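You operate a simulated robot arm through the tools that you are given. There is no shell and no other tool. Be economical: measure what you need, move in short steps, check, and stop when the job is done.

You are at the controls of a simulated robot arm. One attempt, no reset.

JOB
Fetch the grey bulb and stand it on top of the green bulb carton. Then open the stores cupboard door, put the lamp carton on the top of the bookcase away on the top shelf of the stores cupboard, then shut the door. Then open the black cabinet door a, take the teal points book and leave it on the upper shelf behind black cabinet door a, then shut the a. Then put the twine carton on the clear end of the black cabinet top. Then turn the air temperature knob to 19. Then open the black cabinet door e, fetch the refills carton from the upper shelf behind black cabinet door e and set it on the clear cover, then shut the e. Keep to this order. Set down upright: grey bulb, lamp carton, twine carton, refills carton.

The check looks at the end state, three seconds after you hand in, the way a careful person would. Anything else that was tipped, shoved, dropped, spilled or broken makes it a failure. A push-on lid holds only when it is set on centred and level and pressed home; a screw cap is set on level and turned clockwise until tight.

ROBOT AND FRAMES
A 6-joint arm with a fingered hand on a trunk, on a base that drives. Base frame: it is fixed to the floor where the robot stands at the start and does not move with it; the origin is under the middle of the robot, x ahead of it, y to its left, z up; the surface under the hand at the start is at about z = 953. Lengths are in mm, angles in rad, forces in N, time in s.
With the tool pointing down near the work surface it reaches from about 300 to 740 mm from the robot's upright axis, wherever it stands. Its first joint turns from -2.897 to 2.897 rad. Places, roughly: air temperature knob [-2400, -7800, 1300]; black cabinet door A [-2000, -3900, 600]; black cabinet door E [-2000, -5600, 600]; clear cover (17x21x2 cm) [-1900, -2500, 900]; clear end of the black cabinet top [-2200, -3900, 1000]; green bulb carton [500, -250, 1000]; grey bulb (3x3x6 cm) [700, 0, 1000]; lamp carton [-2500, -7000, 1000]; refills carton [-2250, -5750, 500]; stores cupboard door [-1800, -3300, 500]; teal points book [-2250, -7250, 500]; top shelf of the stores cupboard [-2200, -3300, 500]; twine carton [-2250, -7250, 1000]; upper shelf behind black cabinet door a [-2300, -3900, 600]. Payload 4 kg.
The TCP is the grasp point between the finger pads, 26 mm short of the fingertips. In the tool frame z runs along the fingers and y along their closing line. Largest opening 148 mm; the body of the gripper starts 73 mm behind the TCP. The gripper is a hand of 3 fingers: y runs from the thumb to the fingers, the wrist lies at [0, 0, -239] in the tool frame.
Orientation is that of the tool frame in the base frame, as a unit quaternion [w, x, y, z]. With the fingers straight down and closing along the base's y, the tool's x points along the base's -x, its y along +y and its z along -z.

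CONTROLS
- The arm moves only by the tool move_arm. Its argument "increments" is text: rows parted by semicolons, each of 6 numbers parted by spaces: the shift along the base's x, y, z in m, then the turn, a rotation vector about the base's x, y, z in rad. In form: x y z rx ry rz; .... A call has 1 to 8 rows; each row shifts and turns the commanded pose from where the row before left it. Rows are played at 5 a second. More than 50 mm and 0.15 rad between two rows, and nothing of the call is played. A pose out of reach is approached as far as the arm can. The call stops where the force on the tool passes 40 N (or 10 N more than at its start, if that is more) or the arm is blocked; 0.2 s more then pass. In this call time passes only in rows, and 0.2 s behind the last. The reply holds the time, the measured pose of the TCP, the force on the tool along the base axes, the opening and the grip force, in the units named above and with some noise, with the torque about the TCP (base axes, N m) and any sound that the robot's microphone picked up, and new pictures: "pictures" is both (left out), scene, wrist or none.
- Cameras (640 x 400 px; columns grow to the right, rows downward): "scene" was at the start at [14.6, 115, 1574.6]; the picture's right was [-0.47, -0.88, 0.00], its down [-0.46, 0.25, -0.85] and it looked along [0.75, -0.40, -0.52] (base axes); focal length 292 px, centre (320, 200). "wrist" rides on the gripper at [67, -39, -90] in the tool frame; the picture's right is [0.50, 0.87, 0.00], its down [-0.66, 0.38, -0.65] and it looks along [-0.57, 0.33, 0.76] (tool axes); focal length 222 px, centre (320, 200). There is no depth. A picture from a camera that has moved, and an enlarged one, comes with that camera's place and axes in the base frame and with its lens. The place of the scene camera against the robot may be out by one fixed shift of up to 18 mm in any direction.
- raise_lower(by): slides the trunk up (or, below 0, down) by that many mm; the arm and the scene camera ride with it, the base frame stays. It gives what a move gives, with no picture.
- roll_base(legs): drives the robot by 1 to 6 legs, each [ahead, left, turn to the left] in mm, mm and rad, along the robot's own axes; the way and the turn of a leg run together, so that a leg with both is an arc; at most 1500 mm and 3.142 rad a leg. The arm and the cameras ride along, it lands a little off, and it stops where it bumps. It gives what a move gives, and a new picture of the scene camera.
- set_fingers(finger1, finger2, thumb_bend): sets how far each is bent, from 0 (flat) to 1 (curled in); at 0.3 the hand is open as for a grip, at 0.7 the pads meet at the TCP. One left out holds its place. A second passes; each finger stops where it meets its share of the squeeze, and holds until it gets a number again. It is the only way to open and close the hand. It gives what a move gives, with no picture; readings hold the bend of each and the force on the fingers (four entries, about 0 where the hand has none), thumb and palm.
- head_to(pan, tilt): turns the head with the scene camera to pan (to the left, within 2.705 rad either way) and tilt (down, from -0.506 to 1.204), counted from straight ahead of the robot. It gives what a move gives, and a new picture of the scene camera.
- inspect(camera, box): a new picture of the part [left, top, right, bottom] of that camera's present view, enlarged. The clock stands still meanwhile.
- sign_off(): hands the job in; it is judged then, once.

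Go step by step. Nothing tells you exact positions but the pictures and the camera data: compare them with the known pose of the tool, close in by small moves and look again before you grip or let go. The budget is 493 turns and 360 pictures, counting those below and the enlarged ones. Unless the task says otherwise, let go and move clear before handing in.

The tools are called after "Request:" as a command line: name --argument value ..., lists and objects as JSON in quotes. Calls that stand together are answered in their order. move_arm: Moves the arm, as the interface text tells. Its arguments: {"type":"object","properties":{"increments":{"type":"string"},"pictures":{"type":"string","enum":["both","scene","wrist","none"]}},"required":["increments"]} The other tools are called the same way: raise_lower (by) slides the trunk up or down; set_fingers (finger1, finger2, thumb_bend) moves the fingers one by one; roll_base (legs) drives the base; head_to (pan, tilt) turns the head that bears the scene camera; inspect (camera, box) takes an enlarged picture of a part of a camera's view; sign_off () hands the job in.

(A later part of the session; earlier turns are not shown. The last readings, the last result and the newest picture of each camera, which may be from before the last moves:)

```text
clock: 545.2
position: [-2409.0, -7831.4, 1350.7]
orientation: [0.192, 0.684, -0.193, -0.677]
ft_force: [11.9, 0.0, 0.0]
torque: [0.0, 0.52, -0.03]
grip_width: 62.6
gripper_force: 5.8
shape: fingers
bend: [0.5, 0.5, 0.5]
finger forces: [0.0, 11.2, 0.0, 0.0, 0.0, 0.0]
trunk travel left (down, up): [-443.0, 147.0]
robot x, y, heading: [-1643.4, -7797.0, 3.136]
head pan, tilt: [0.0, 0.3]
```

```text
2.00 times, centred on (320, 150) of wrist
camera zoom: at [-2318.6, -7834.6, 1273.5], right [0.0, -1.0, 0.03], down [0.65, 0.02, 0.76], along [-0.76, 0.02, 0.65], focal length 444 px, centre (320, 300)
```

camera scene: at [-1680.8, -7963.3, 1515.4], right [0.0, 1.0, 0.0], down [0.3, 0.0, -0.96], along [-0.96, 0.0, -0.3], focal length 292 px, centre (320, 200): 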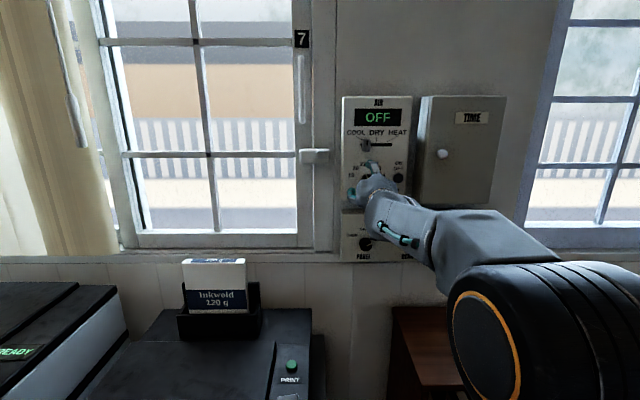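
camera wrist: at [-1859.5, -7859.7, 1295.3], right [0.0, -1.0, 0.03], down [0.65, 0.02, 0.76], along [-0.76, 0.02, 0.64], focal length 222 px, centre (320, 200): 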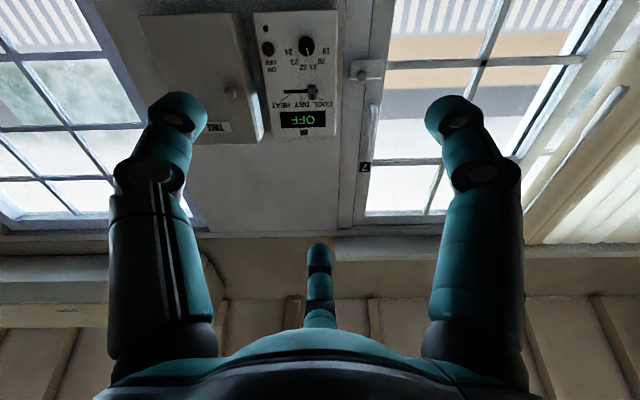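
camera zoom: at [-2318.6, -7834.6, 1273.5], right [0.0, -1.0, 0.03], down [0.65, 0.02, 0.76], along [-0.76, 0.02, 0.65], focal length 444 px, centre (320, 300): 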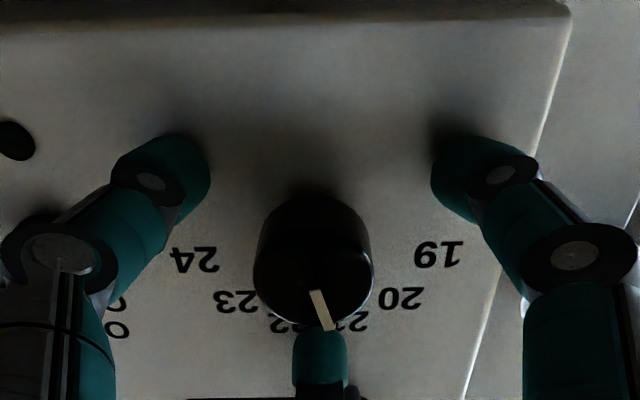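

Request:
move_arm --increments "0.004 0 0 0 0 0" --pictures "none"

Request:
set_fingers --finger1 0.58 --finger2 0.58 --thumb_bend 0.58

Request:
inspect --camera "wrist" --box '[160, 50, 480, 250]'

```text
clock: 545.6
position: [-2406.8, -7830.4, 1348.6]
orientation: [0.191, 0.685, -0.193, -0.676]
ft_force: [0.6, 0.1, -0.7]
torque: [0.01, 0.0, 0.0]
grip_width: 62.6
gripper_force: 0.1
shape: fingers
bend: [0.5, 0.5, 0.5]
finger forces: [0.0, 0.0, 0.1, 0.0, 0.1, 0.1]
trunk travel left (down, up): [-443.0, 147.0]
robot x, y, heading: [-1643.2, -7798.2, 3.133]
head pan, tilt: [0.0, 0.3]
```

```text
clock: 546.6
position: [-2406.8, -7831.3, 1349.4]
orientation: [0.191, 0.685, -0.194, -0.676]
ft_force: [-0.3, 0.6, 0.4]
torque: [-0.02, 0.0, 0.0]
grip_width: 39.5
gripper_force: 0.0
shape: fingers
bend: [0.57, 0.57, 0.57]
finger forces: [0.1, 0.0, 0.0, 0.0, 0.0, 0.0]
trunk travel left (down, up): [-443.0, 147.0]
robot x, y, heading: [-1639.3, -7798.0, 3.136]
head pan, tilt: [0.0, 0.3]
```

```text
2.00 times, centred on (320, 150) of wrist
camera zoom: at [-2316.5, -7834.1, 1271.7], right [0.0, -1.0, 0.03], down [0.64, 0.02, 0.76], along [-0.76, 0.02, 0.64], focal length 444 px, centre (320, 300)
```

zoom: 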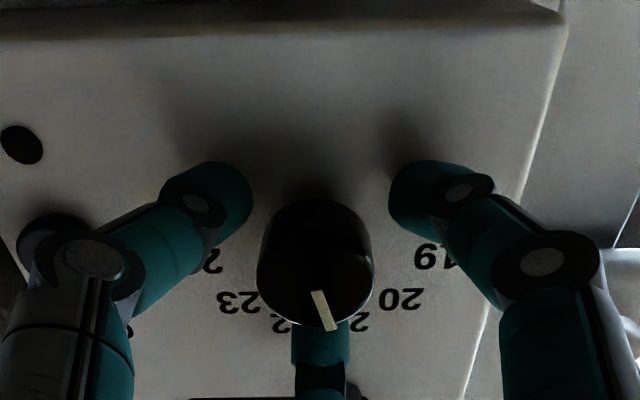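

Request:
move_arm --increments "0 0.002 0 0 0 0" --pictures "none"

Request:
set_fingers --finger1 0.66 --finger2 0.66 --thumb_bend 0.66

Request:
inspect --camera "wrist" --box '[160, 50, 480, 250]'

```text
clock: 547.0
position: [-2406.9, -7829.2, 1349.2]
orientation: [0.192, 0.685, -0.193, -0.676]
ft_force: [-0.2, -0.4, -0.1]
torque: [-0.01, -0.02, -0.02]
grip_width: 39.7
gripper_force: 0.0
shape: fingers
bend: [0.57, 0.57, 0.57]
finger forces: [0.1, 0.0, 0.0, 0.1, 0.0, 0.0]
trunk travel left (down, up): [-443.0, 147.0]
robot x, y, heading: [-1642.8, -7799.1, 3.142]
head pan, tilt: [0.0, 0.3]
```

```text
clock: 548.0
position: [-2406.1, -7830.0, 1349.1]
orientation: [0.193, 0.684, -0.193, -0.676]
ft_force: [-1.1, 0.5, -0.4]
torque: [-0.02, 0.03, -0.01]
grip_width: 23.9
gripper_force: 6.6
shape: fingers
bend: [0.61, 0.61, 0.63]
finger forces: [3.9, 4.0, 0.0, 0.1, 4.7, 0.1]
trunk travel left (down, up): [-443.0, 147.0]
robot x, y, heading: [-1642.8, -7798.6, 3.134]
head pan, tilt: [0.0, 0.3]
```

```text
2.00 times, centred on (320, 150) of wrist
camera zoom: at [-2316.4, -7831.9, 1271.6], right [0.0, -1.0, 0.03], down [0.64, 0.02, 0.76], along [-0.76, 0.02, 0.64], focal length 444 px, centre (320, 300)
```

zoom: 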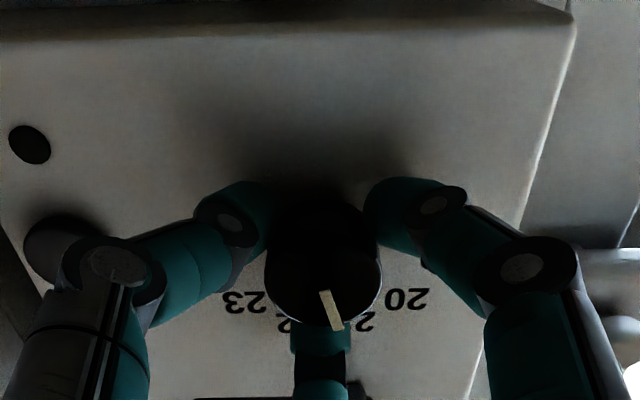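

The knob is gripped evenly. I turn anticlockwise (+x axis), first by 0.45 rad, and check.

Request:
move_arm --increments "0 0 0 0.1 0 0;0 0 0 0.1 0 0;0 0 0 0.1 0 0;0 0 0 0.1 0 0;0 0 0 0.05 0 0" --pictures "none"

Request:
inspect --camera "wrist" --box '[160, 50, 480, 250]'

```text
clock: 549.2
position: [-2405.7, -7829.7, 1350.1]
orientation: [0.033, 0.71, -0.037, -0.702]
ft_force: [-2.6, 1.3, -0.3]
torque: [0.03, 0.01, -0.07]
grip_width: 23.5
gripper_force: 6.0
shape: fingers
bend: [0.61, 0.61, 0.63]
finger forces: [3.7, 3.6, 0.0, 0.0, 5.4, 0.0]
trunk travel left (down, up): [-443.0, 147.0]
robot x, y, heading: [-1645.6, -7800.0, 3.138]
head pan, tilt: [0.0, 0.3]
```

```text
2.00 times, centred on (320, 150) of wrist
camera zoom: at [-2316.0, -7798.4, 1279.1], right [0.0, -0.91, -0.41], down [0.64, -0.31, 0.7], along [-0.76, -0.27, 0.59], focal length 444 px, centre (320, 300)
```

zoom: 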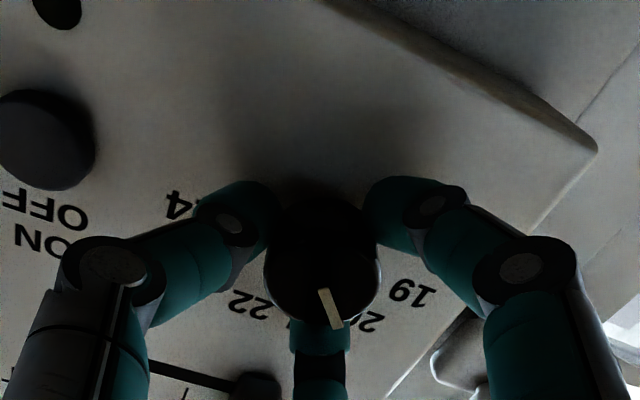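

Request:
move_arm --increments "0 0 0 0.1 0 0;0 0 0 0.1 0 0;0 0 0 0.1 0 0;0 0 0 0.1 0 0;0 0 0 0.1 0 0;0 0 0 0.1 0 0" --pictures "none"

Request:
inspect --camera "wrist" --box '[160, 50, 480, 250]'

```text
clock: 550.6
position: [-2406.6, -7830.4, 1349.0]
orientation: [-0.177, 0.689, 0.173, -0.682]
ft_force: [-3.3, 2.3, 2.4]
torque: [-0.01, 0.08, -0.08]
grip_width: 24.0
gripper_force: 6.4
shape: fingers
bend: [0.62, 0.61, 0.63]
finger forces: [2.8, 3.6, 0.1, 0.0, 5.8, 0.1]
trunk travel left (down, up): [-443.0, 147.0]
robot x, y, heading: [-1640.1, -7797.7, 3.138]
head pan, tilt: [0.0, 0.3]
```

```text
2.00 times, centred on (320, 150) of wrist
camera zoom: at [-2315.6, -7764.9, 1308.9], right [0.0, -0.52, -0.85], down [0.64, -0.65, 0.4], along [-0.76, -0.55, 0.33], focal length 444 px, centre (320, 300)
```

zoom: 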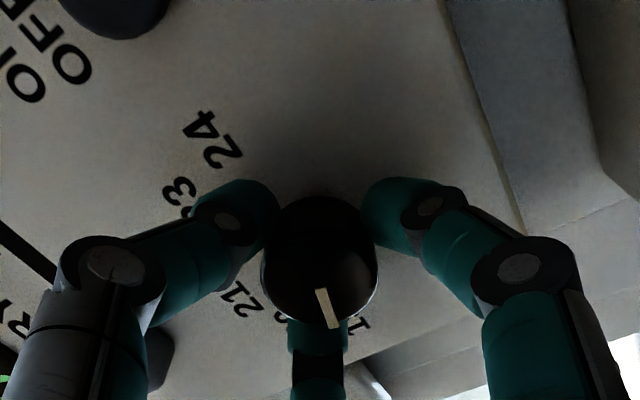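

Request:
set_fingers --finger1 0.5 --finger2 0.5 --thumb_bend 0.5

Request:
roll_base --legs '[[-200, 0, 0]]'

Request:
inspect --camera "scene" --box '[330, 130, 410, 190]'

Request:
inspect --camera "wrist" --box '[220, 30, 420, 180]'

```text
clock: 551.6
position: [-2404.8, -7829.3, 1349.5]
orientation: [-0.177, 0.688, 0.173, -0.682]
ft_force: [0.3, -0.3, -0.8]
torque: [-0.02, 0.01, 0.01]
grip_width: 61.5
gripper_force: 0.1
shape: fingers
bend: [0.5, 0.5, 0.5]
finger forces: [0.0, 0.1, 0.0, 0.1, 0.1, 0.0]
trunk travel left (down, up): [-443.0, 147.0]
robot x, y, heading: [-1644.4, -7799.9, 3.137]
head pan, tilt: [0.0, 0.3]
```

```text
clock: 553.2
position: [-2204.6, -7833.3, 1349.7]
orientation: [-0.176, 0.688, 0.173, -0.682]
ft_force: [-0.2, -0.1, 0.1]
torque: [-0.03, 0.0, 0.0]
grip_width: 61.6
gripper_force: 0.2
shape: fingers
bend: [0.5, 0.5, 0.5]
finger forces: [0.0, 0.0, 0.1, 0.0, 0.1, 0.0]
trunk travel left (down, up): [-443.0, 147.0]
robot x, y, heading: [-1440.8, -7798.8, 3.14]
head pan, tilt: [0.0, 0.3]
camera scene: at [-1478.5, -7964.1, 1515.4], right [0.0, 1.0, 0.0], down [0.3, 0.0, -0.96], along [-0.96, 0.0, -0.3], focal length 292 px, centre (320, 200)
```

scene: 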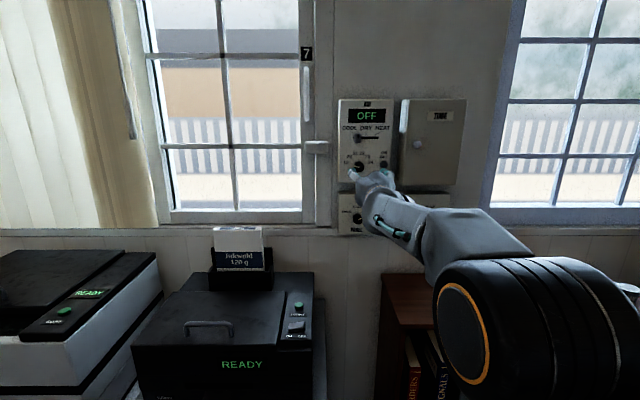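

```text
6.67 times, centred on (370, 160) of scene
camera zoom: at [-1478.5, -7964.1, 1515.4], right [0.0, 1.0, 0.0], down [0.3, 0.0, -0.96], along [-0.96, 0.0, -0.3], focal length 1948 px, centre (-13, 467)
```

zoom: 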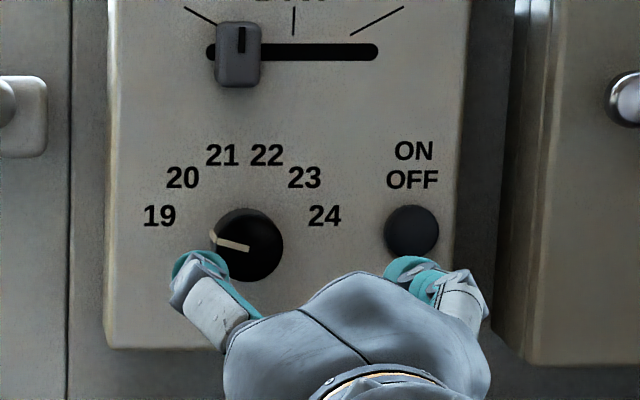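

```text
2.67 times, centred on (320, 105) of wrist
camera zoom: at [-2114.0, -7768.3, 1309.0], right [0.0, -0.52, -0.85], down [0.65, -0.65, 0.4], along [-0.76, -0.55, 0.34], focal length 592 px, centre (320, 453)
```

zoom: 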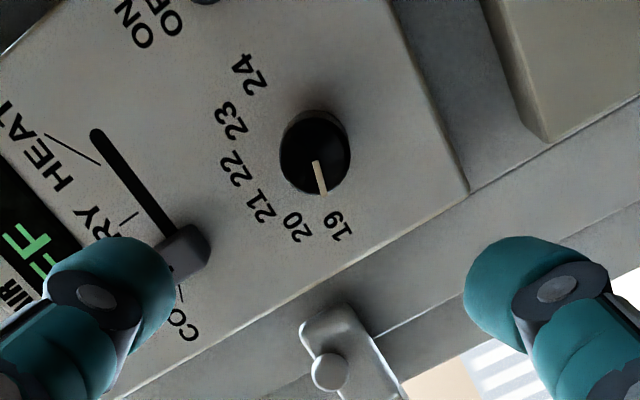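

The knob reads 19. Now door E: I roll the hand back to neutral, back off and drive to it.

Request:
move_arm --increments "0.01 0 0 -0.1 0 0;0.01 0 0 -0.1 0 0;0.01 0 0 -0.1 0 0;0.01 0 0 -0.1 0 0;0.01 0 0 -0.1 0 0" --pictures "none"

Request:
roll_base --legs '[[-560, 0, 0]]'

Request:
roll_base --legs '[[0, 0, -1.571], [1500, 60, 0], [1100, 60, 0]]'

```text
clock: 554.4
position: [-2153.6, -7833.6, 1349.1]
orientation: [0.0, 0.711, -0.002, -0.704]
ft_force: [0.0, 1.0, -0.2]
torque: [0.0, -0.01, -0.02]
grip_width: 61.6
gripper_force: 0.1
shape: fingers
bend: [0.5, 0.5, 0.5]
finger forces: [0.1, 0.0, 0.0, 0.1, 0.0, 0.1]
trunk travel left (down, up): [-443.0, 147.0]
robot x, y, heading: [-1444.2, -7798.1, 3.137]
head pan, tilt: [0.0, 0.3]
```

```text
clock: 557.6
position: [-1587.7, -7837.3, 1348.5]
orientation: [0.001, 0.71, 0.001, -0.704]
ft_force: [0.1, -0.9, 0.5]
torque: [-0.01, 0.0, 0.0]
grip_width: 61.8
gripper_force: 0.1
shape: fingers
bend: [0.5, 0.5, 0.5]
finger forces: [0.0, 0.0, 0.0, 0.0, 0.0, 0.0]
trunk travel left (down, up): [-443.0, 147.0]
robot x, y, heading: [-873.1, -7796.4, -3.138]
head pan, tilt: [0.0, 0.3]
camera scene: at [-911.1, -7963.7, 1515.4], right [0.0, 1.0, 0.0], down [0.3, 0.0, -0.96], along [-0.96, 0.0, -0.3], focal length 292 px, centre (320, 200)
```

scene: 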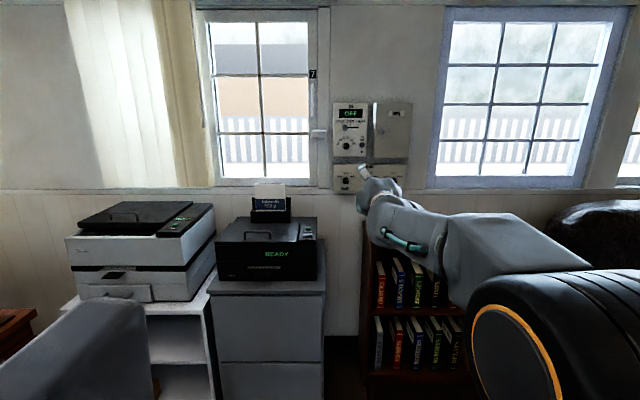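

```text
refused: leg 2 is longer than a leg can be; nothing moved
```

Request:
roll_base --legs '[[0, 0, -1.571], [1400, 40, 0], [1070, 0, 0]]'

Request:
roll_base --legs '[[0, 0, 1.571]]'

Request:
head_to --pan 0.1 --tilt 0.6

Request:
inspect --camera "scene" --box '[200, 80, 440, 300]'

```text
clock: 573.6
position: [-949.9, -4616.9, 1348.2]
orientation: [-0.495, 0.505, -0.499, -0.501]
ft_force: [0.8, 0.3, 0.1]
torque: [0.0, 0.01, -0.02]
grip_width: 61.6
gripper_force: 0.1
shape: fingers
bend: [0.5, 0.5, 0.5]
finger forces: [0.1, 0.0, 0.1, 0.1, 0.0, 0.0]
trunk travel left (down, up): [-443.0, 147.0]
robot x, y, heading: [-902.7, -5333.2, 1.582]
head pan, tilt: [0.0, 0.3]
camera scene: at [-1070.6, -5302.8, 1515.4], right [1.0, 0.01, 0.0], down [0.0, -0.3, -0.96], along [-0.01, 0.96, -0.3], focal length 292 px, centre (320, 200)
```

scene: 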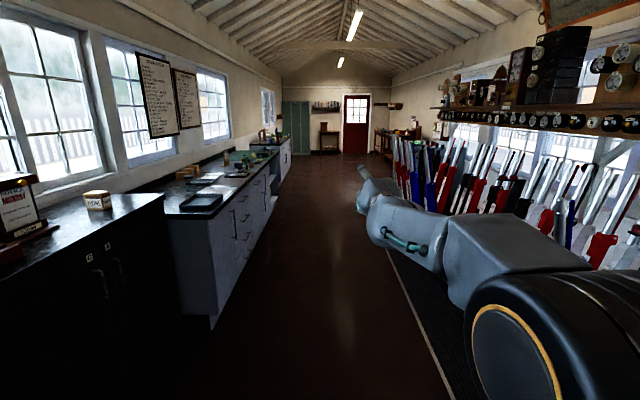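

```text
clock: 577.9
position: [-1615.3, -5399.6, 1349.9]
orientation: [0.017, 0.71, 0.017, -0.704]
ft_force: [-0.3, 0.8, -0.3]
torque: [0.0, 0.02, 0.0]
grip_width: 61.7
gripper_force: 0.0
shape: fingers
bend: [0.5, 0.5, 0.5]
finger forces: [0.0, 0.0, 0.0, 0.0, 0.1, 0.1]
trunk travel left (down, up): [-443.0, 147.0]
robot x, y, heading: [-902.5, -5328.6, -3.094]
head pan, tilt: [0.0, 0.3]
camera scene: at [-934.7, -5496.7, 1515.4], right [-0.05, 1.0, 0.0], down [0.3, 0.01, -0.96], along [-0.95, -0.04, -0.3], focal length 292 px, centre (320, 200)
```

scene: 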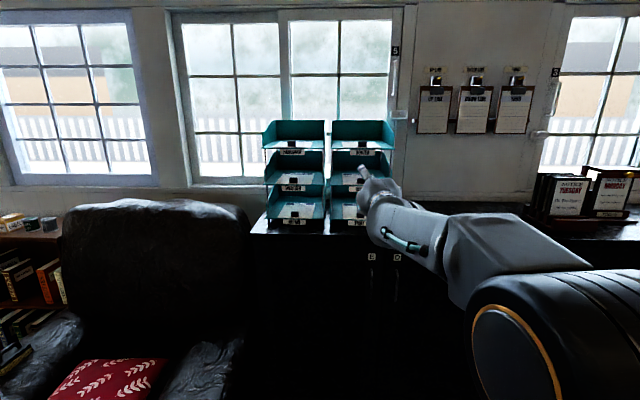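

```text
clock: 578.7
position: [-1615.7, -5398.4, 1350.1]
orientation: [0.017, 0.71, 0.017, -0.704]
ft_force: [0.1, -0.6, 0.3]
torque: [0.04, 0.01, -0.01]
grip_width: 61.6
gripper_force: 0.1
shape: fingers
bend: [0.5, 0.5, 0.5]
finger forces: [0.0, 0.1, 0.0, 0.0, 0.1, 0.1]
trunk travel left (down, up): [-443.0, 147.0]
robot x, y, heading: [-903.9, -5329.6, -3.092]
head pan, tilt: [0.099, 0.6]
camera scene: at [-928.9, -5505.2, 1488.0], right [-0.15, 0.99, 0.0], down [0.56, 0.08, -0.83], along [-0.82, -0.12, -0.56], focal length 292 px, centre (320, 200)
```

scene: 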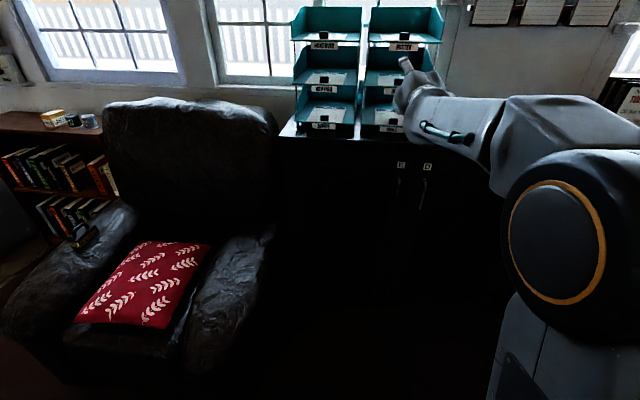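

```text
1.82 times, centred on (320, 190) of scene
camera zoom: at [-928.9, -5505.2, 1488.0], right [-0.15, 0.99, 0.0], down [0.56, 0.08, -0.83], along [-0.82, -0.12, -0.56], focal length 531 px, centre (320, 218)
```

zoom: 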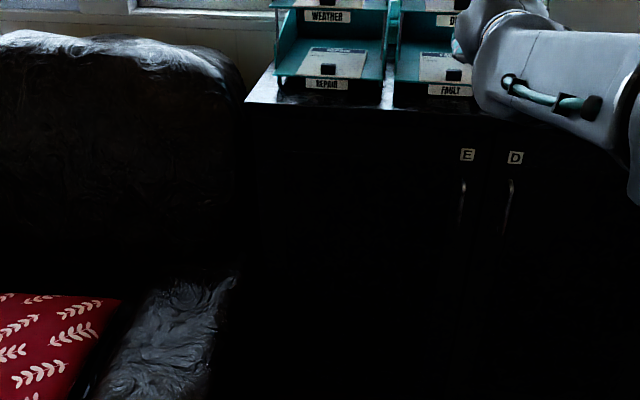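

Request:
raise_lower --by -400

Request:
move_arm --increments "-0.03 0.01 -0.02 0 0 -0.02;-0.03 0.01 -0.02 0 0 -0.02;-0.03 0.01 -0.02 0 0 -0.01;-0.03 0.01 -0.02 0 0 0;-0.02 0.01 -0.02 0 0 0;0 0.01 -0.02 0 0 0" --pictures "none"

Request:
roll_base --legs '[[0, 0, -0.048]]'

Request:
inspect --camera "wrist" --box '[0, 0, 640, 400]'

```text
clock: 582.5
position: [-1616.2, -5398.8, 949.9]
orientation: [0.017, 0.71, 0.017, -0.703]
ft_force: [1.1, 0.1, -0.5]
torque: [0.01, 0.0, -0.01]
grip_width: 61.7
gripper_force: 0.0
shape: fingers
bend: [0.5, 0.5, 0.5]
finger forces: [0.1, 0.1, 0.1, 0.0, 0.1, 0.0]
trunk travel left (down, up): [-43.0, 547.0]
robot x, y, heading: [-906.3, -5329.1, -3.098]
head pan, tilt: [0.099, 0.6]
```

```text
clock: 583.9
position: [-1771.8, -5375.1, 852.5]
orientation: [-0.005, 0.712, -0.006, -0.702]
ft_force: [0.3, 0.0, -0.2]
torque: [-0.01, -0.02, -0.04]
grip_width: 61.5
gripper_force: 0.1
shape: fingers
bend: [0.5, 0.5, 0.5]
finger forces: [0.1, 0.0, 0.0, 0.0, 0.1, 0.0]
out of reach, approached as far as the arm can: row 3, 4, 5, 6
trunk travel left (down, up): [-43.0, 547.0]
robot x, y, heading: [-903.4, -5328.4, -3.101]
head pan, tilt: [0.099, 0.6]
```

```text
clock: 584.7
position: [-1773.0, -5333.4, 853.4]
orientation: [-0.022, 0.712, -0.023, -0.702]
ft_force: [-0.1, 0.1, 0.4]
torque: [0.0, 0.0, 0.0]
grip_width: 61.7
gripper_force: 0.0
shape: fingers
bend: [0.5, 0.5, 0.5]
finger forces: [0.0, 0.0, 0.0, 0.0, 0.1, 0.0]
trunk travel left (down, up): [-43.0, 547.0]
robot x, y, heading: [-910.9, -5331.9, 3.143]
head pan, tilt: [0.099, 0.6]
camera scene: at [-937.1, -5504.1, 1087.9], right [-0.1, 1.0, 0.0], down [0.56, 0.06, -0.83], along [-0.82, -0.08, -0.56], focal length 292 px, centre (320, 200)
```

scene: 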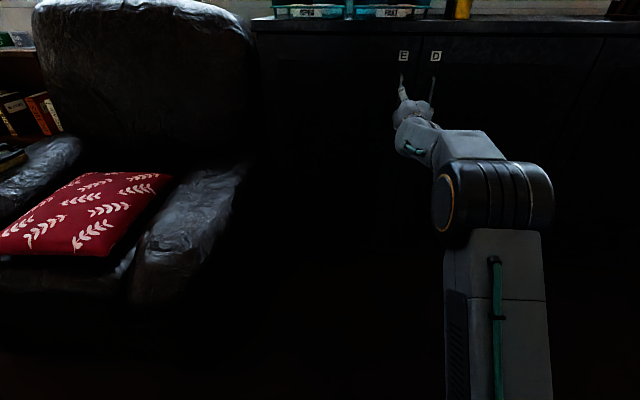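

```text
1.00 times, centred on (320, 200) of wrist (not enlarged: the box is as wide or as high as the picture)
camera zoom: at [-1679.7, -5301.7, 786.4], right [-0.05, -0.86, -0.5], down [0.62, -0.42, 0.67], along [-0.79, -0.28, 0.55], focal length 222 px, centre (320, 200)
```

zoom: 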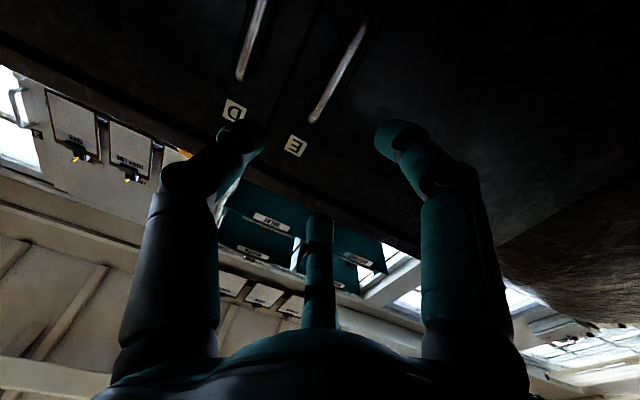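

Request:
raise_lower --by -25

Request:
set_fingers --finger1 0.45 --finger2 0.45 --thumb_bend 0.45

Request:
roll_base --legs '[[175, 0, 0]]'

Request:
inspect --camera "wrist" --box '[120, 0, 520, 250]'

```text
clock: 585.4
position: [-1772.7, -5333.4, 828.1]
orientation: [-0.021, 0.712, -0.022, -0.701]
ft_force: [0.4, -0.5, 0.9]
torque: [0.0, -0.01, -0.01]
grip_width: 61.2
gripper_force: 0.1
shape: fingers
bend: [0.5, 0.5, 0.5]
finger forces: [0.0, 0.0, 0.1, 0.1, 0.0, 0.0]
trunk travel left (down, up): [-18.0, 572.0]
robot x, y, heading: [-903.6, -5330.6, 3.144]
head pan, tilt: [0.099, 0.6]
```

```text
clock: 586.4
position: [-1772.0, -5334.2, 827.8]
orientation: [-0.022, 0.712, -0.023, -0.701]
ft_force: [0.1, 1.0, 0.5]
torque: [0.03, 0.01, -0.01]
grip_width: 78.1
gripper_force: 0.1
shape: fingers
bend: [0.45, 0.45, 0.45]
finger forces: [0.0, 0.0, 0.0, 0.0, 0.0, 0.1]
trunk travel left (down, up): [-18.0, 572.0]
robot x, y, heading: [-904.5, -5334.3, 3.143]
head pan, tilt: [0.099, 0.6]
```

```text
clock: 587.9
position: [-1942.8, -5328.1, 827.9]
orientation: [-0.024, 0.712, -0.025, -0.701]
ft_force: [-0.1, -0.3, -0.2]
torque: [0.01, 0.0, -0.02]
grip_width: 78.0
gripper_force: 0.0
shape: fingers
bend: [0.45, 0.45, 0.45]
finger forces: [0.0, 0.0, 0.0, 0.0, 0.1, 0.0]
trunk travel left (down, up): [-18.0, 572.0]
robot x, y, heading: [-1075.4, -5327.4, 3.139]
head pan, tilt: [0.099, 0.6]
camera scene: at [-1108.0, -5503.2, 1062.9], right [-0.09, 1.0, 0.0], down [0.56, 0.05, -0.83], along [-0.82, -0.08, -0.56], focal length 292 px, centre (320, 200)
```

scene: 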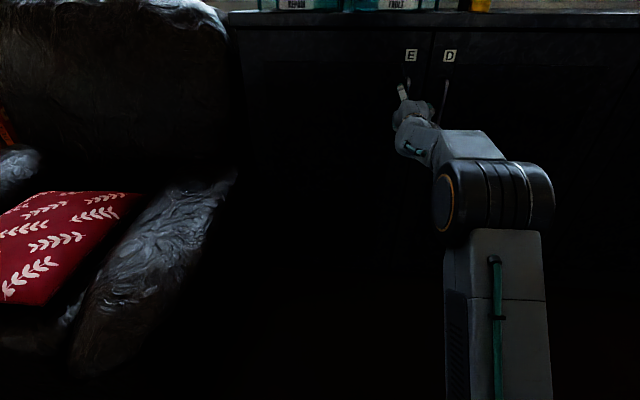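

```text
1.60 times, centred on (320, 125) of wrist
camera zoom: at [-1849.5, -5296.5, 761.4], right [-0.05, -0.86, -0.5], down [0.61, -0.42, 0.67], along [-0.79, -0.27, 0.55], focal length 355 px, centre (320, 320)
```

zoom: 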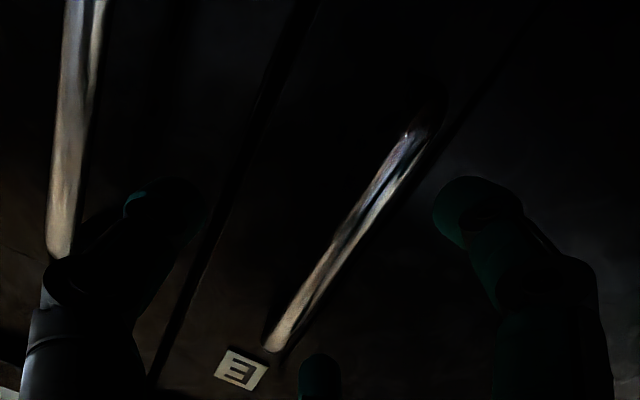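

Request:
move_arm --increments "-0.012 -0.002 0 0 0 0.02;-0.012 -0.001 0 0 0 0.02;-0.009 0 0 0 0 0.01" --pictures "none"

Request:
inspect --camera "wrist" --box '[120, 0, 520, 250]'

```text
clock: 588.7
position: [-1978.8, -5335.5, 830.4]
orientation: [-0.01, 0.715, -0.01, -0.699]
ft_force: [-0.5, 0.9, -0.3]
torque: [0.0, 0.0, 0.02]
grip_width: 78.0
gripper_force: 0.0
shape: fingers
bend: [0.45, 0.45, 0.45]
finger forces: [0.0, 0.0, 0.0, 0.0, 0.0, 0.0]
out of reach, approached as far as the arm can: row 2
trunk travel left (down, up): [-18.0, 572.0]
robot x, y, heading: [-1073.0, -5330.9, 3.132]
head pan, tilt: [0.099, 0.6]
```

```text
1.60 times, centred on (320, 125) of wrist
camera zoom: at [-1886.2, -5299.1, 764.2], right [-0.02, -0.87, -0.5], down [0.63, -0.4, 0.67], along [-0.78, -0.3, 0.55], focal length 355 px, centre (320, 320)
```

zoom: 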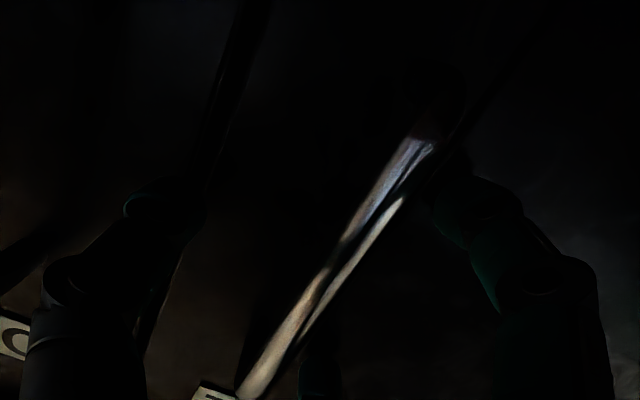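

Request:
set_fingers --finger1 0.72 --finger2 0.72 --thumb_bend 0.72

Request:
inspect --camera "wrist" --box '[120, 0, 520, 250]'

```text
clock: 589.7
position: [-1978.2, -5334.7, 830.0]
orientation: [-0.011, 0.714, -0.011, -0.7]
ft_force: [-0.2, 3.3, -0.1]
torque: [0.0, 0.0, -0.03]
grip_width: 0.1
gripper_force: 2.5
shape: fingers
bend: [0.71, 0.71, 0.69]
finger forces: [0.0, 0.1, 0.1, 0.1, 4.7, 0.0]
trunk travel left (down, up): [-18.0, 572.0]
robot x, y, heading: [-1075.6, -5329.2, 3.131]
head pan, tilt: [0.099, 0.6]
```

```text
1.60 times, centred on (320, 125) of wrist
camera zoom: at [-1886.2, -5298.8, 763.9], right [-0.02, -0.87, -0.5], down [0.63, -0.4, 0.67], along [-0.78, -0.3, 0.55], focal length 355 px, centre (320, 320)
```

zoom: 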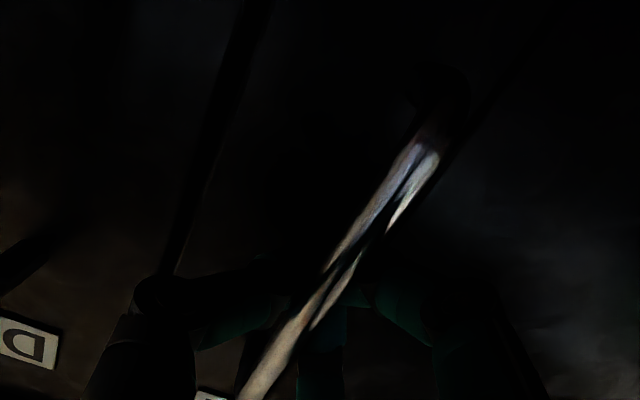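

Request:
roll_base --legs '[[-49, 94, -0.1]]'

```text
clock: 590.9
position: [-1932.2, -5341.5, 829.9]
orientation: [-0.045, 0.713, -0.047, -0.698]
ft_force: [0.1, 1.2, -0.6]
torque: [0.0, -0.01, 0.0]
grip_width: 0.1
gripper_force: 0.2
shape: fingers
bend: [0.71, 0.71, 0.71]
finger forces: [0.0, 0.0, 0.1, 0.1, 0.1, 0.1]
trunk travel left (down, up): [-18.0, 572.0]
robot x, y, heading: [-1032.3, -5428.6, 3.034]
head pan, tilt: [0.099, 0.6]
camera scene: at [-1082.3, -5597.2, 1062.9], right [0.01, 1.0, 0.0], down [0.56, 0.0, -0.83], along [-0.83, 0.01, -0.56], focal length 292 px, centre (320, 200)
```

scene: 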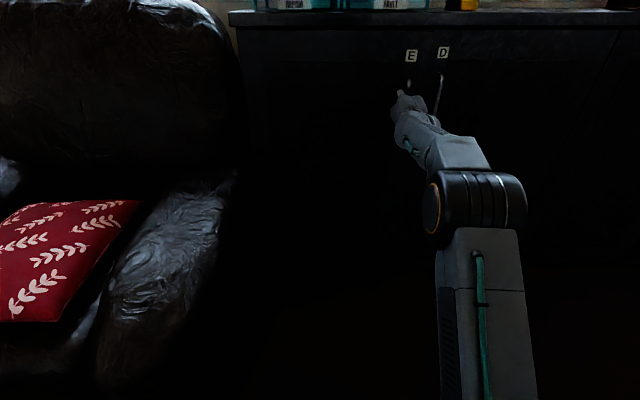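

Request:
roll_base --legs '[[-121, 235, -0.25]]'

```text
clock: 592.8
position: [-1818.9, -5378.5, 830.4]
orientation: [-0.133, 0.701, -0.136, -0.687]
ft_force: [0.6, 2.8, -0.4]
torque: [0.0, -0.03, -0.04]
grip_width: 0.0
gripper_force: 2.5
shape: fingers
bend: [0.71, 0.71, 0.69]
finger forces: [0.0, 0.1, 0.0, 0.0, 4.0, 0.0]
trunk travel left (down, up): [-18.0, 572.0]
robot x, y, heading: [-968.0, -5686.7, 2.776]
head pan, tilt: [0.099, 0.6]
camera scene: at [-1060.1, -5841.3, 1062.9], right [0.26, 0.97, 0.0], down [0.55, -0.15, -0.83], along [-0.8, 0.21, -0.56], focal length 292 px, centre (320, 200)
```

scene: 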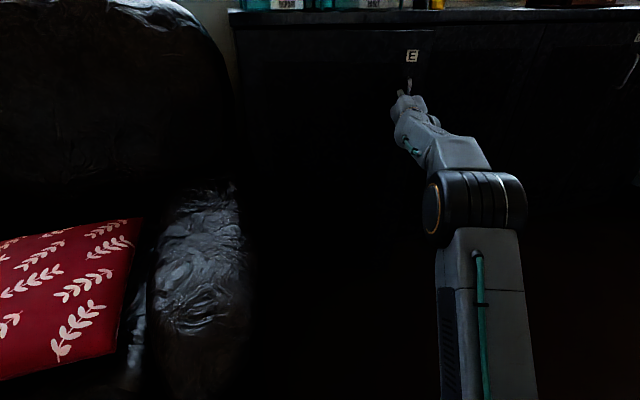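

Request:
roll_base --legs '[[-98, 187, -0.2]]'

Request:
roll_base --legs '[[-74, 142, -0.15]]'

Request:
inspect --camera "wrist" --box '[0, 0, 640, 400]'

```text
clock: 594.4
position: [-1740.1, -5431.0, 829.9]
orientation: [-0.201, 0.684, -0.206, -0.67]
ft_force: [7.6, 10.6, -0.1]
torque: [-0.03, 0.02, -0.06]
grip_width: 3.5
gripper_force: 6.0
shape: fingers
bend: [0.71, 0.71, 0.67]
finger forces: [0.1, 0.0, 0.1, 0.0, 11.3, 0.0]
trunk travel left (down, up): [-18.0, 572.0]
robot x, y, heading: [-968.0, -5900.3, 2.583]
head pan, tilt: [0.099, 0.6]
camera scene: at [-1087.5, -6034.9, 1063.0], right [0.45, 0.9, 0.0], down [0.51, -0.25, -0.83], along [-0.74, 0.37, -0.56], focal length 292 px, centre (320, 200)
```

scene: 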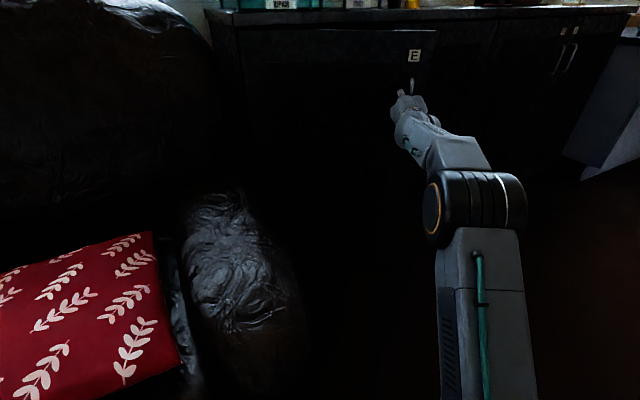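

```text
clock: 595.9
position: [-1686.8, -5480.2, 829.4]
orientation: [-0.25, 0.666, -0.256, -0.654]
ft_force: [12.1, 11.7, -1.9]
torque: [0.01, 0.01, -0.02]
grip_width: 6.7
gripper_force: 8.2
shape: fingers
bend: [0.71, 0.71, 0.67]
finger forces: [0.1, 0.1, 0.0, 0.0, 15.8, 0.0]
trunk travel left (down, up): [-18.0, 572.0]
robot x, y, heading: [-992.1, -6062.3, 2.428]
head pan, tilt: [0.099, 0.6]
camera scene: at [-1129.9, -6174.5, 1063.1], right [0.57, 0.82, 0.0], down [0.46, -0.32, -0.83], along [-0.68, 0.47, -0.56], focal length 292 px, centre (320, 200)
```

scene: 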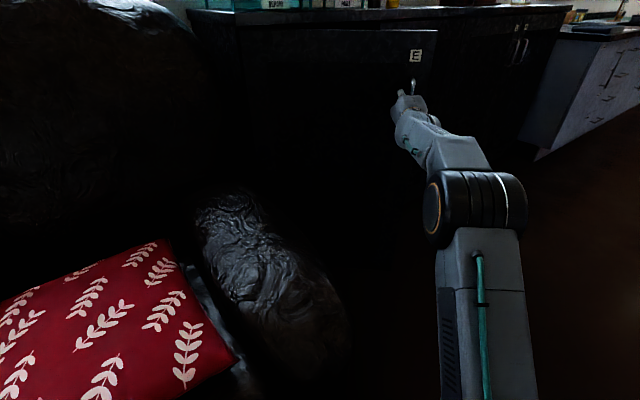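

```text
1.00 times, centred on (320, 200) of wrist (not enlarged: the box is as wide or as high as the picture)
camera zoom: at [-1593.4, -5512.7, 764.2], right [-0.57, -0.65, -0.5], down [0.22, -0.71, 0.67], along [-0.79, 0.27, 0.55], focal length 222 px, centre (320, 200)
```

zoom: 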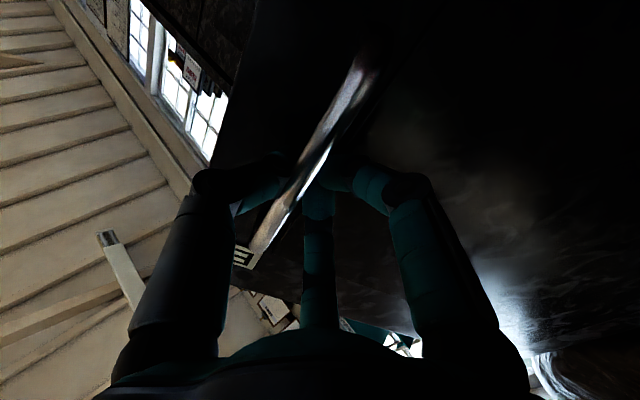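

Door E is about 40° open. I release, go round to its inner side with a compact hand, and push it wider.

Request:
set_fingers --finger1 0.4 --finger2 0.4 --thumb_bend 0.4

Request:
roll_base --legs '[[-130, 0, 0]]'

Request:
set_fingers --finger1 0.7 --finger2 0.7 --thumb_bend 0.7

Request:
roll_base --legs '[[0, -350, 0]]'

```text
clock: 596.9
position: [-1688.2, -5481.6, 829.8]
orientation: [-0.251, 0.666, -0.256, -0.654]
ft_force: [0.1, 0.3, -0.4]
torque: [-0.01, -0.01, 0.02]
grip_width: 94.4
gripper_force: 0.0
shape: fingers
bend: [0.4, 0.4, 0.4]
finger forces: [0.0, 0.1, 0.0, 0.0, 0.1, 0.1]
trunk travel left (down, up): [-18.0, 572.0]
robot x, y, heading: [-995.2, -6061.0, 2.428]
head pan, tilt: [0.099, 0.6]
```

```text
clock: 598.1
position: [-1586.0, -5566.2, 829.3]
orientation: [-0.251, 0.667, -0.256, -0.653]
ft_force: [0.0, 0.0, -0.3]
torque: [0.04, -0.01, 0.0]
grip_width: 94.6
gripper_force: 0.2
shape: fingers
bend: [0.4, 0.4, 0.4]
finger forces: [0.0, 0.0, 0.0, 0.1, 0.0, 0.0]
trunk travel left (down, up): [-18.0, 572.0]
robot x, y, heading: [-892.1, -6145.9, 2.434]
head pan, tilt: [0.099, 0.6]
camera scene: at [-1030.8, -6260.9, 1062.9], right [0.57, 0.82, 0.0], down [0.46, -0.32, -0.83], along [-0.68, 0.47, -0.56], focal length 292 px, centre (320, 200)
```

scene: 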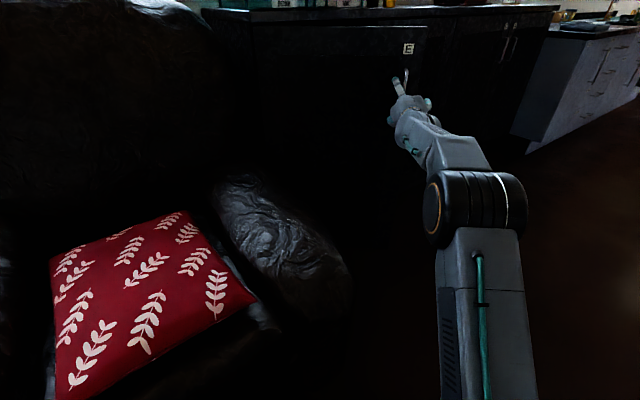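

```text
clock: 599.1
position: [-1586.7, -5565.5, 830.5]
orientation: [-0.25, 0.667, -0.256, -0.653]
ft_force: [-0.1, 0.5, 0.4]
torque: [0.02, 0.01, 0.03]
grip_width: 0.0
gripper_force: 0.1
shape: fingers
bend: [0.69, 0.69, 0.7]
finger forces: [0.0, 0.0, 0.0, 0.0, 0.1, 0.1]
trunk travel left (down, up): [-18.0, 572.0]
robot x, y, heading: [-895.9, -6148.8, 2.438]
head pan, tilt: [0.099, 0.6]
```

```text
clock: 601.4
position: [-1364.6, -5305.6, 830.9]
orientation: [-0.25, 0.667, -0.255, -0.654]
ft_force: [0.1, -0.7, 0.3]
torque: [0.02, -0.01, 0.01]
grip_width: 0.4
gripper_force: 0.0
shape: fingers
bend: [0.69, 0.69, 0.7]
finger forces: [0.1, 0.0, 0.0, 0.1, 0.1, 0.0]
trunk travel left (down, up): [-18.0, 572.0]
robot x, y, heading: [-671.8, -5880.7, 2.434]
head pan, tilt: [0.099, 0.6]
camera scene: at [-807.0, -6000.4, 1062.9], right [0.57, 0.82, 0.0], down [0.46, -0.32, -0.83], along [-0.68, 0.47, -0.56], focal length 292 px, centre (320, 200)
```

scene: 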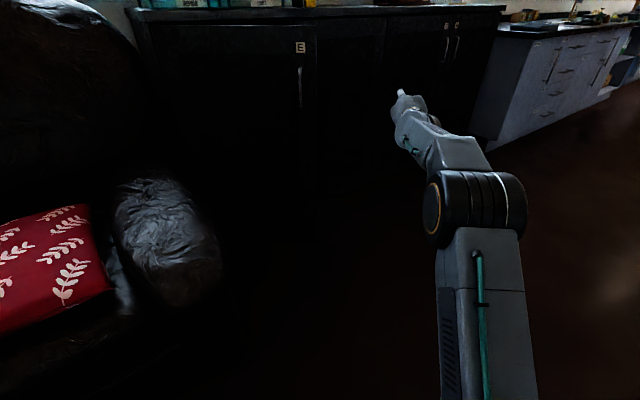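

Request:
roll_base --legs '[[377, -441, 0], [0, 0, 0.708]]'

Request:
head_to --pan 0.3 --tilt 0.4

```text
clock: 606.6
position: [-1573.1, -5312.2, 830.7]
orientation: [-0.009, 0.714, -0.009, -0.7]
ft_force: [0.4, 0.8, -0.3]
torque: [-0.01, 0.0, 0.0]
grip_width: 0.0
gripper_force: 0.1
shape: fingers
bend: [0.69, 0.69, 0.7]
finger forces: [0.0, 0.1, 0.1, 0.0, 0.0, 0.1]
trunk travel left (down, up): [-18.0, 572.0]
robot x, y, heading: [-665.1, -5300.9, 3.142]
head pan, tilt: [0.099, 0.6]
camera scene: at [-701.4, -5476.6, 1062.9], right [-0.1, 1.0, 0.0], down [0.56, 0.06, -0.83], along [-0.82, -0.08, -0.56], focal length 292 px, centre (320, 200)
```

scene: 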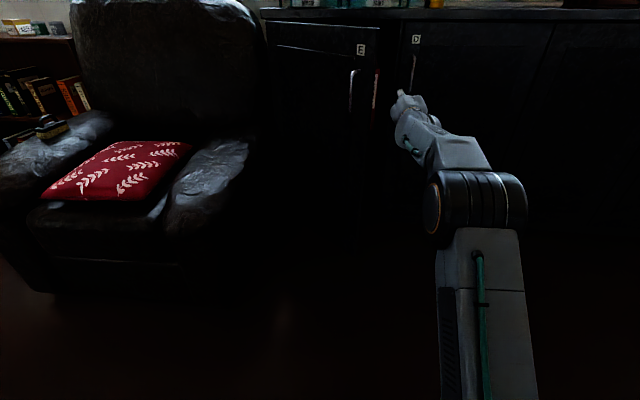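

```text
clock: 607.3
position: [-1572.8, -5311.5, 829.7]
orientation: [-0.009, 0.714, -0.01, -0.7]
ft_force: [0.3, -0.4, 0.5]
torque: [-0.02, -0.03, -0.02]
grip_width: 0.3
gripper_force: 0.1
shape: fingers
bend: [0.69, 0.69, 0.7]
finger forces: [0.0, 0.1, 0.0, 0.0, 0.1, 0.0]
trunk travel left (down, up): [-18.0, 572.0]
robot x, y, heading: [-667.0, -5302.7, 3.138]
head pan, tilt: [0.3, 0.4]
camera scene: at [-702.0, -5495.2, 1081.1], right [-0.29, 0.96, 0.0], down [0.37, 0.11, -0.92], along [-0.88, -0.27, -0.39], focal length 292 px, centre (320, 200)
```

scene: 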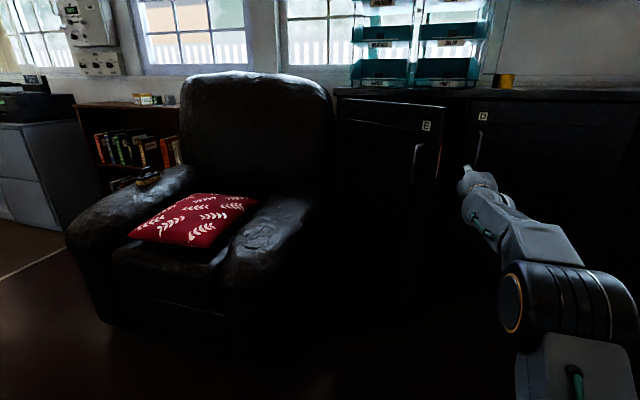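

Request:
roll_base --legs '[[210, 0, 0], [0, 440, 0]]'

```text
clock: 609.9
position: [-1780.8, -5393.4, 832.1]
orientation: [-0.014, 0.714, -0.014, -0.7]
ft_force: [6.0, 6.5, 1.1]
torque: [-0.1, -0.21, 1.09]
grip_width: 0.1
gripper_force: 0.0
shape: fingers
bend: [0.69, 0.69, 0.7]
finger forces: [0.0, 0.0, 0.0, 0.0, 0.0, 0.0]
trunk travel left (down, up): [-18.0, 572.0]
robot x, y, heading: [-878.1, -5399.5, 3.131]
head pan, tilt: [0.3, 0.4]
stopped in leg 2: the force on the tool passed its limit at 120 N (the readings are from after the stop); the commanded pose is now the measured one
camera scene: at [-912.5, -5591.3, 1081.3], right [-0.29, 0.96, 0.0], down [0.37, 0.11, -0.92], along [-0.88, -0.27, -0.39], focal length 292 px, centre (320, 200)
```

scene: 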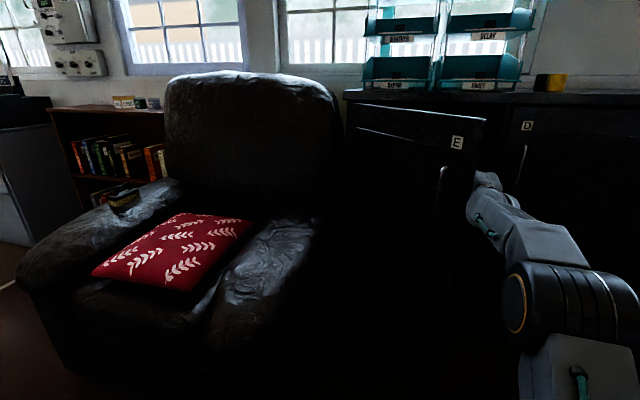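

Request:
inspect --camera "scene" --box '[400, 90, 560, 250]'

Request:
inspect --camera "wrist" --box '[0, 0, 640, 400]'

```text
2.50 times, centred on (480, 170) of scene
camera zoom: at [-912.5, -5591.3, 1081.3], right [-0.29, 0.96, 0.0], down [0.37, 0.11, -0.92], along [-0.88, -0.27, -0.39], focal length 730 px, centre (-80, 275)
```

zoom: 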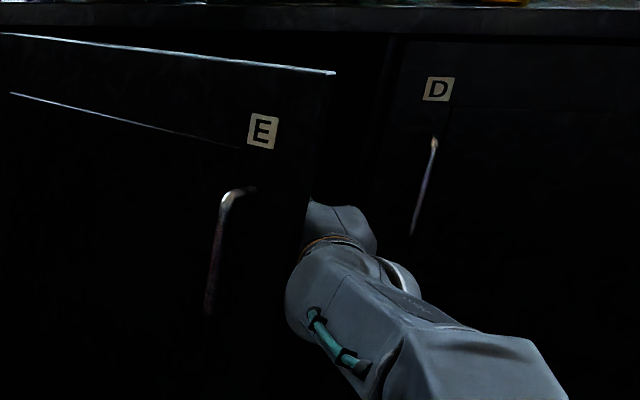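

```text
1.00 times, centred on (320, 200) of wrist (not enlarged: the box is as wide or as high as the picture)
camera zoom: at [-1689.0, -5359.3, 765.9], right [-0.03, -0.87, -0.5], down [0.62, -0.41, 0.67], along [-0.78, -0.29, 0.55], focal length 222 px, centre (320, 200)
```

zoom: 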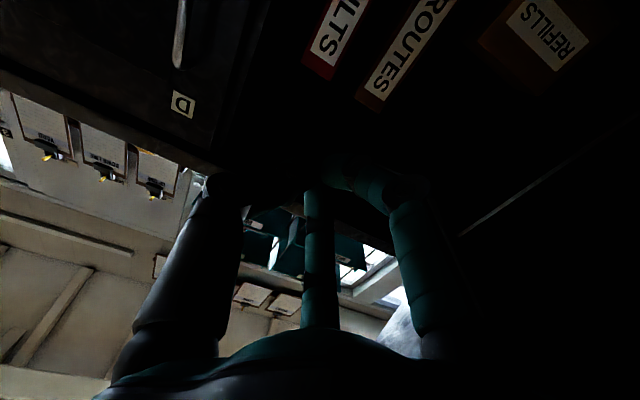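

The hand is inside the door gap (and I can see the REFILLS carton inside). I push on with small steps.

Request:
move_arm --increments "0 -0.02 0 0 0 0;0 -0.02 0 0 0 0;0 -0.02 0 0 0 0;0 -0.02 0 0 0 0;0 -0.02 0 0 0 0;0 -0.02 0 0 0 0" --pictures "scene"

```text
clock: 610.2
position: [-1781.5, -5392.7, 831.5]
orientation: [-0.018, 0.714, -0.018, -0.7]
ft_force: [8.8, 9.1, 1.5]
torque: [-0.08, -0.11, 1.64]
grip_width: 0.0
gripper_force: 0.0
shape: fingers
bend: [0.69, 0.69, 0.7]
finger forces: [0.0, 0.1, 0.0, 0.0, 0.0, 0.1]
trunk travel left (down, up): [-18.0, 572.0]
robot x, y, heading: [-878.6, -5398.6, 3.134]
head pan, tilt: [0.3, 0.4]
stopped in row 1: the force on the tool passed its limit at 54 N (the readings are from after the stop); the commanded pose is now the measured one
camera scene: at [-912.3, -5590.7, 1081.3], right [-0.29, 0.96, 0.0], down [0.37, 0.11, -0.92], along [-0.88, -0.27, -0.39], focal length 292 px, centre (320, 200)
```

scene: 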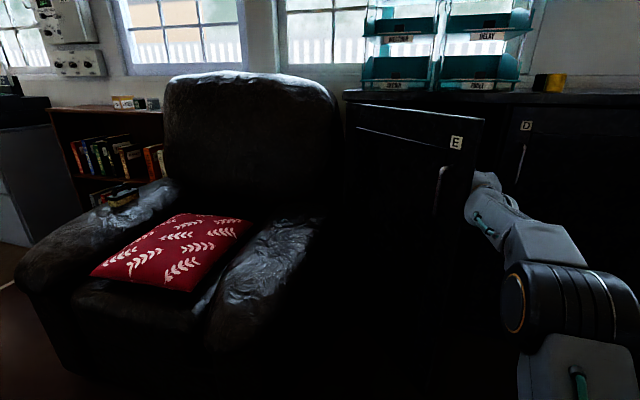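

Pushing on the edge's end face does nothing. I'll angle the hand (yaw +0.8) so it lies along the inner face, then pull outward.

Request:
move_arm --increments "0 0.025 0 0 0 0;0 0.025 0 0 0 0;0.01 0.01 0 0 0 0.13;0.01 0.01 0 0 0 0.13;0.01 0 0 0 0 0.13;0.01 0 0 0 0 0.13;0 0 0 0 0 0.13;0 0 0 0 0 0.13" --pictures "both"

```text
clock: 612.0
position: [-1763.3, -5345.8, 808.6]
orientation: [0.186, 0.732, 0.212, -0.621]
ft_force: [-0.1, -0.3, 0.0]
torque: [0.02, -0.05, -0.01]
grip_width: 0.1
gripper_force: 0.1
shape: fingers
bend: [0.69, 0.69, 0.7]
finger forces: [0.0, 0.0, 0.0, 0.1, 0.0, 0.0]
out of reach, approached as far as the arm can: row 1, 2, 3, 4
trunk travel left (down, up): [-18.0, 572.0]
robot x, y, heading: [-881.2, -5401.5, 3.137]
head pan, tilt: [0.3, 0.4]
camera scene: at [-912.7, -5591.7, 1081.1], right [-0.29, 0.96, 0.0], down [0.37, 0.11, -0.92], along [-0.88, -0.27, -0.39], focal length 292 px, centre (320, 200)
camera wrist: at [-1700.4, -5260.0, 756.0], right [0.54, -0.69, -0.49], down [0.66, -0.02, 0.75], along [-0.53, -0.72, 0.44], focal length 222 px, centre (320, 200)
```

scene: 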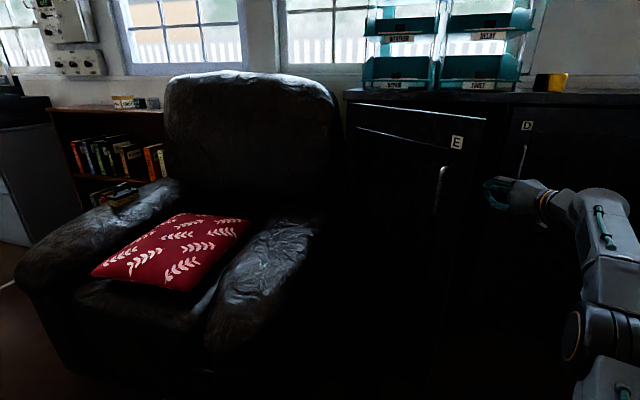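
wrist: 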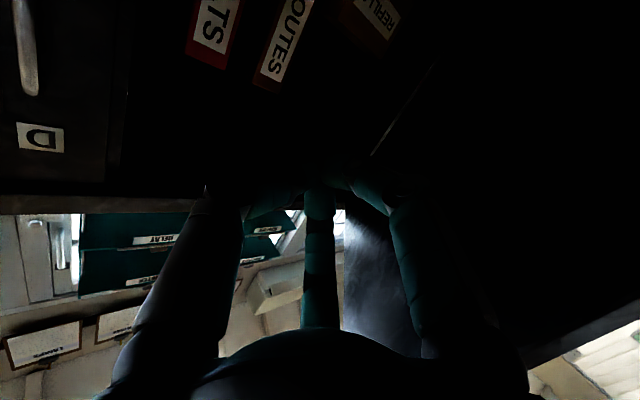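

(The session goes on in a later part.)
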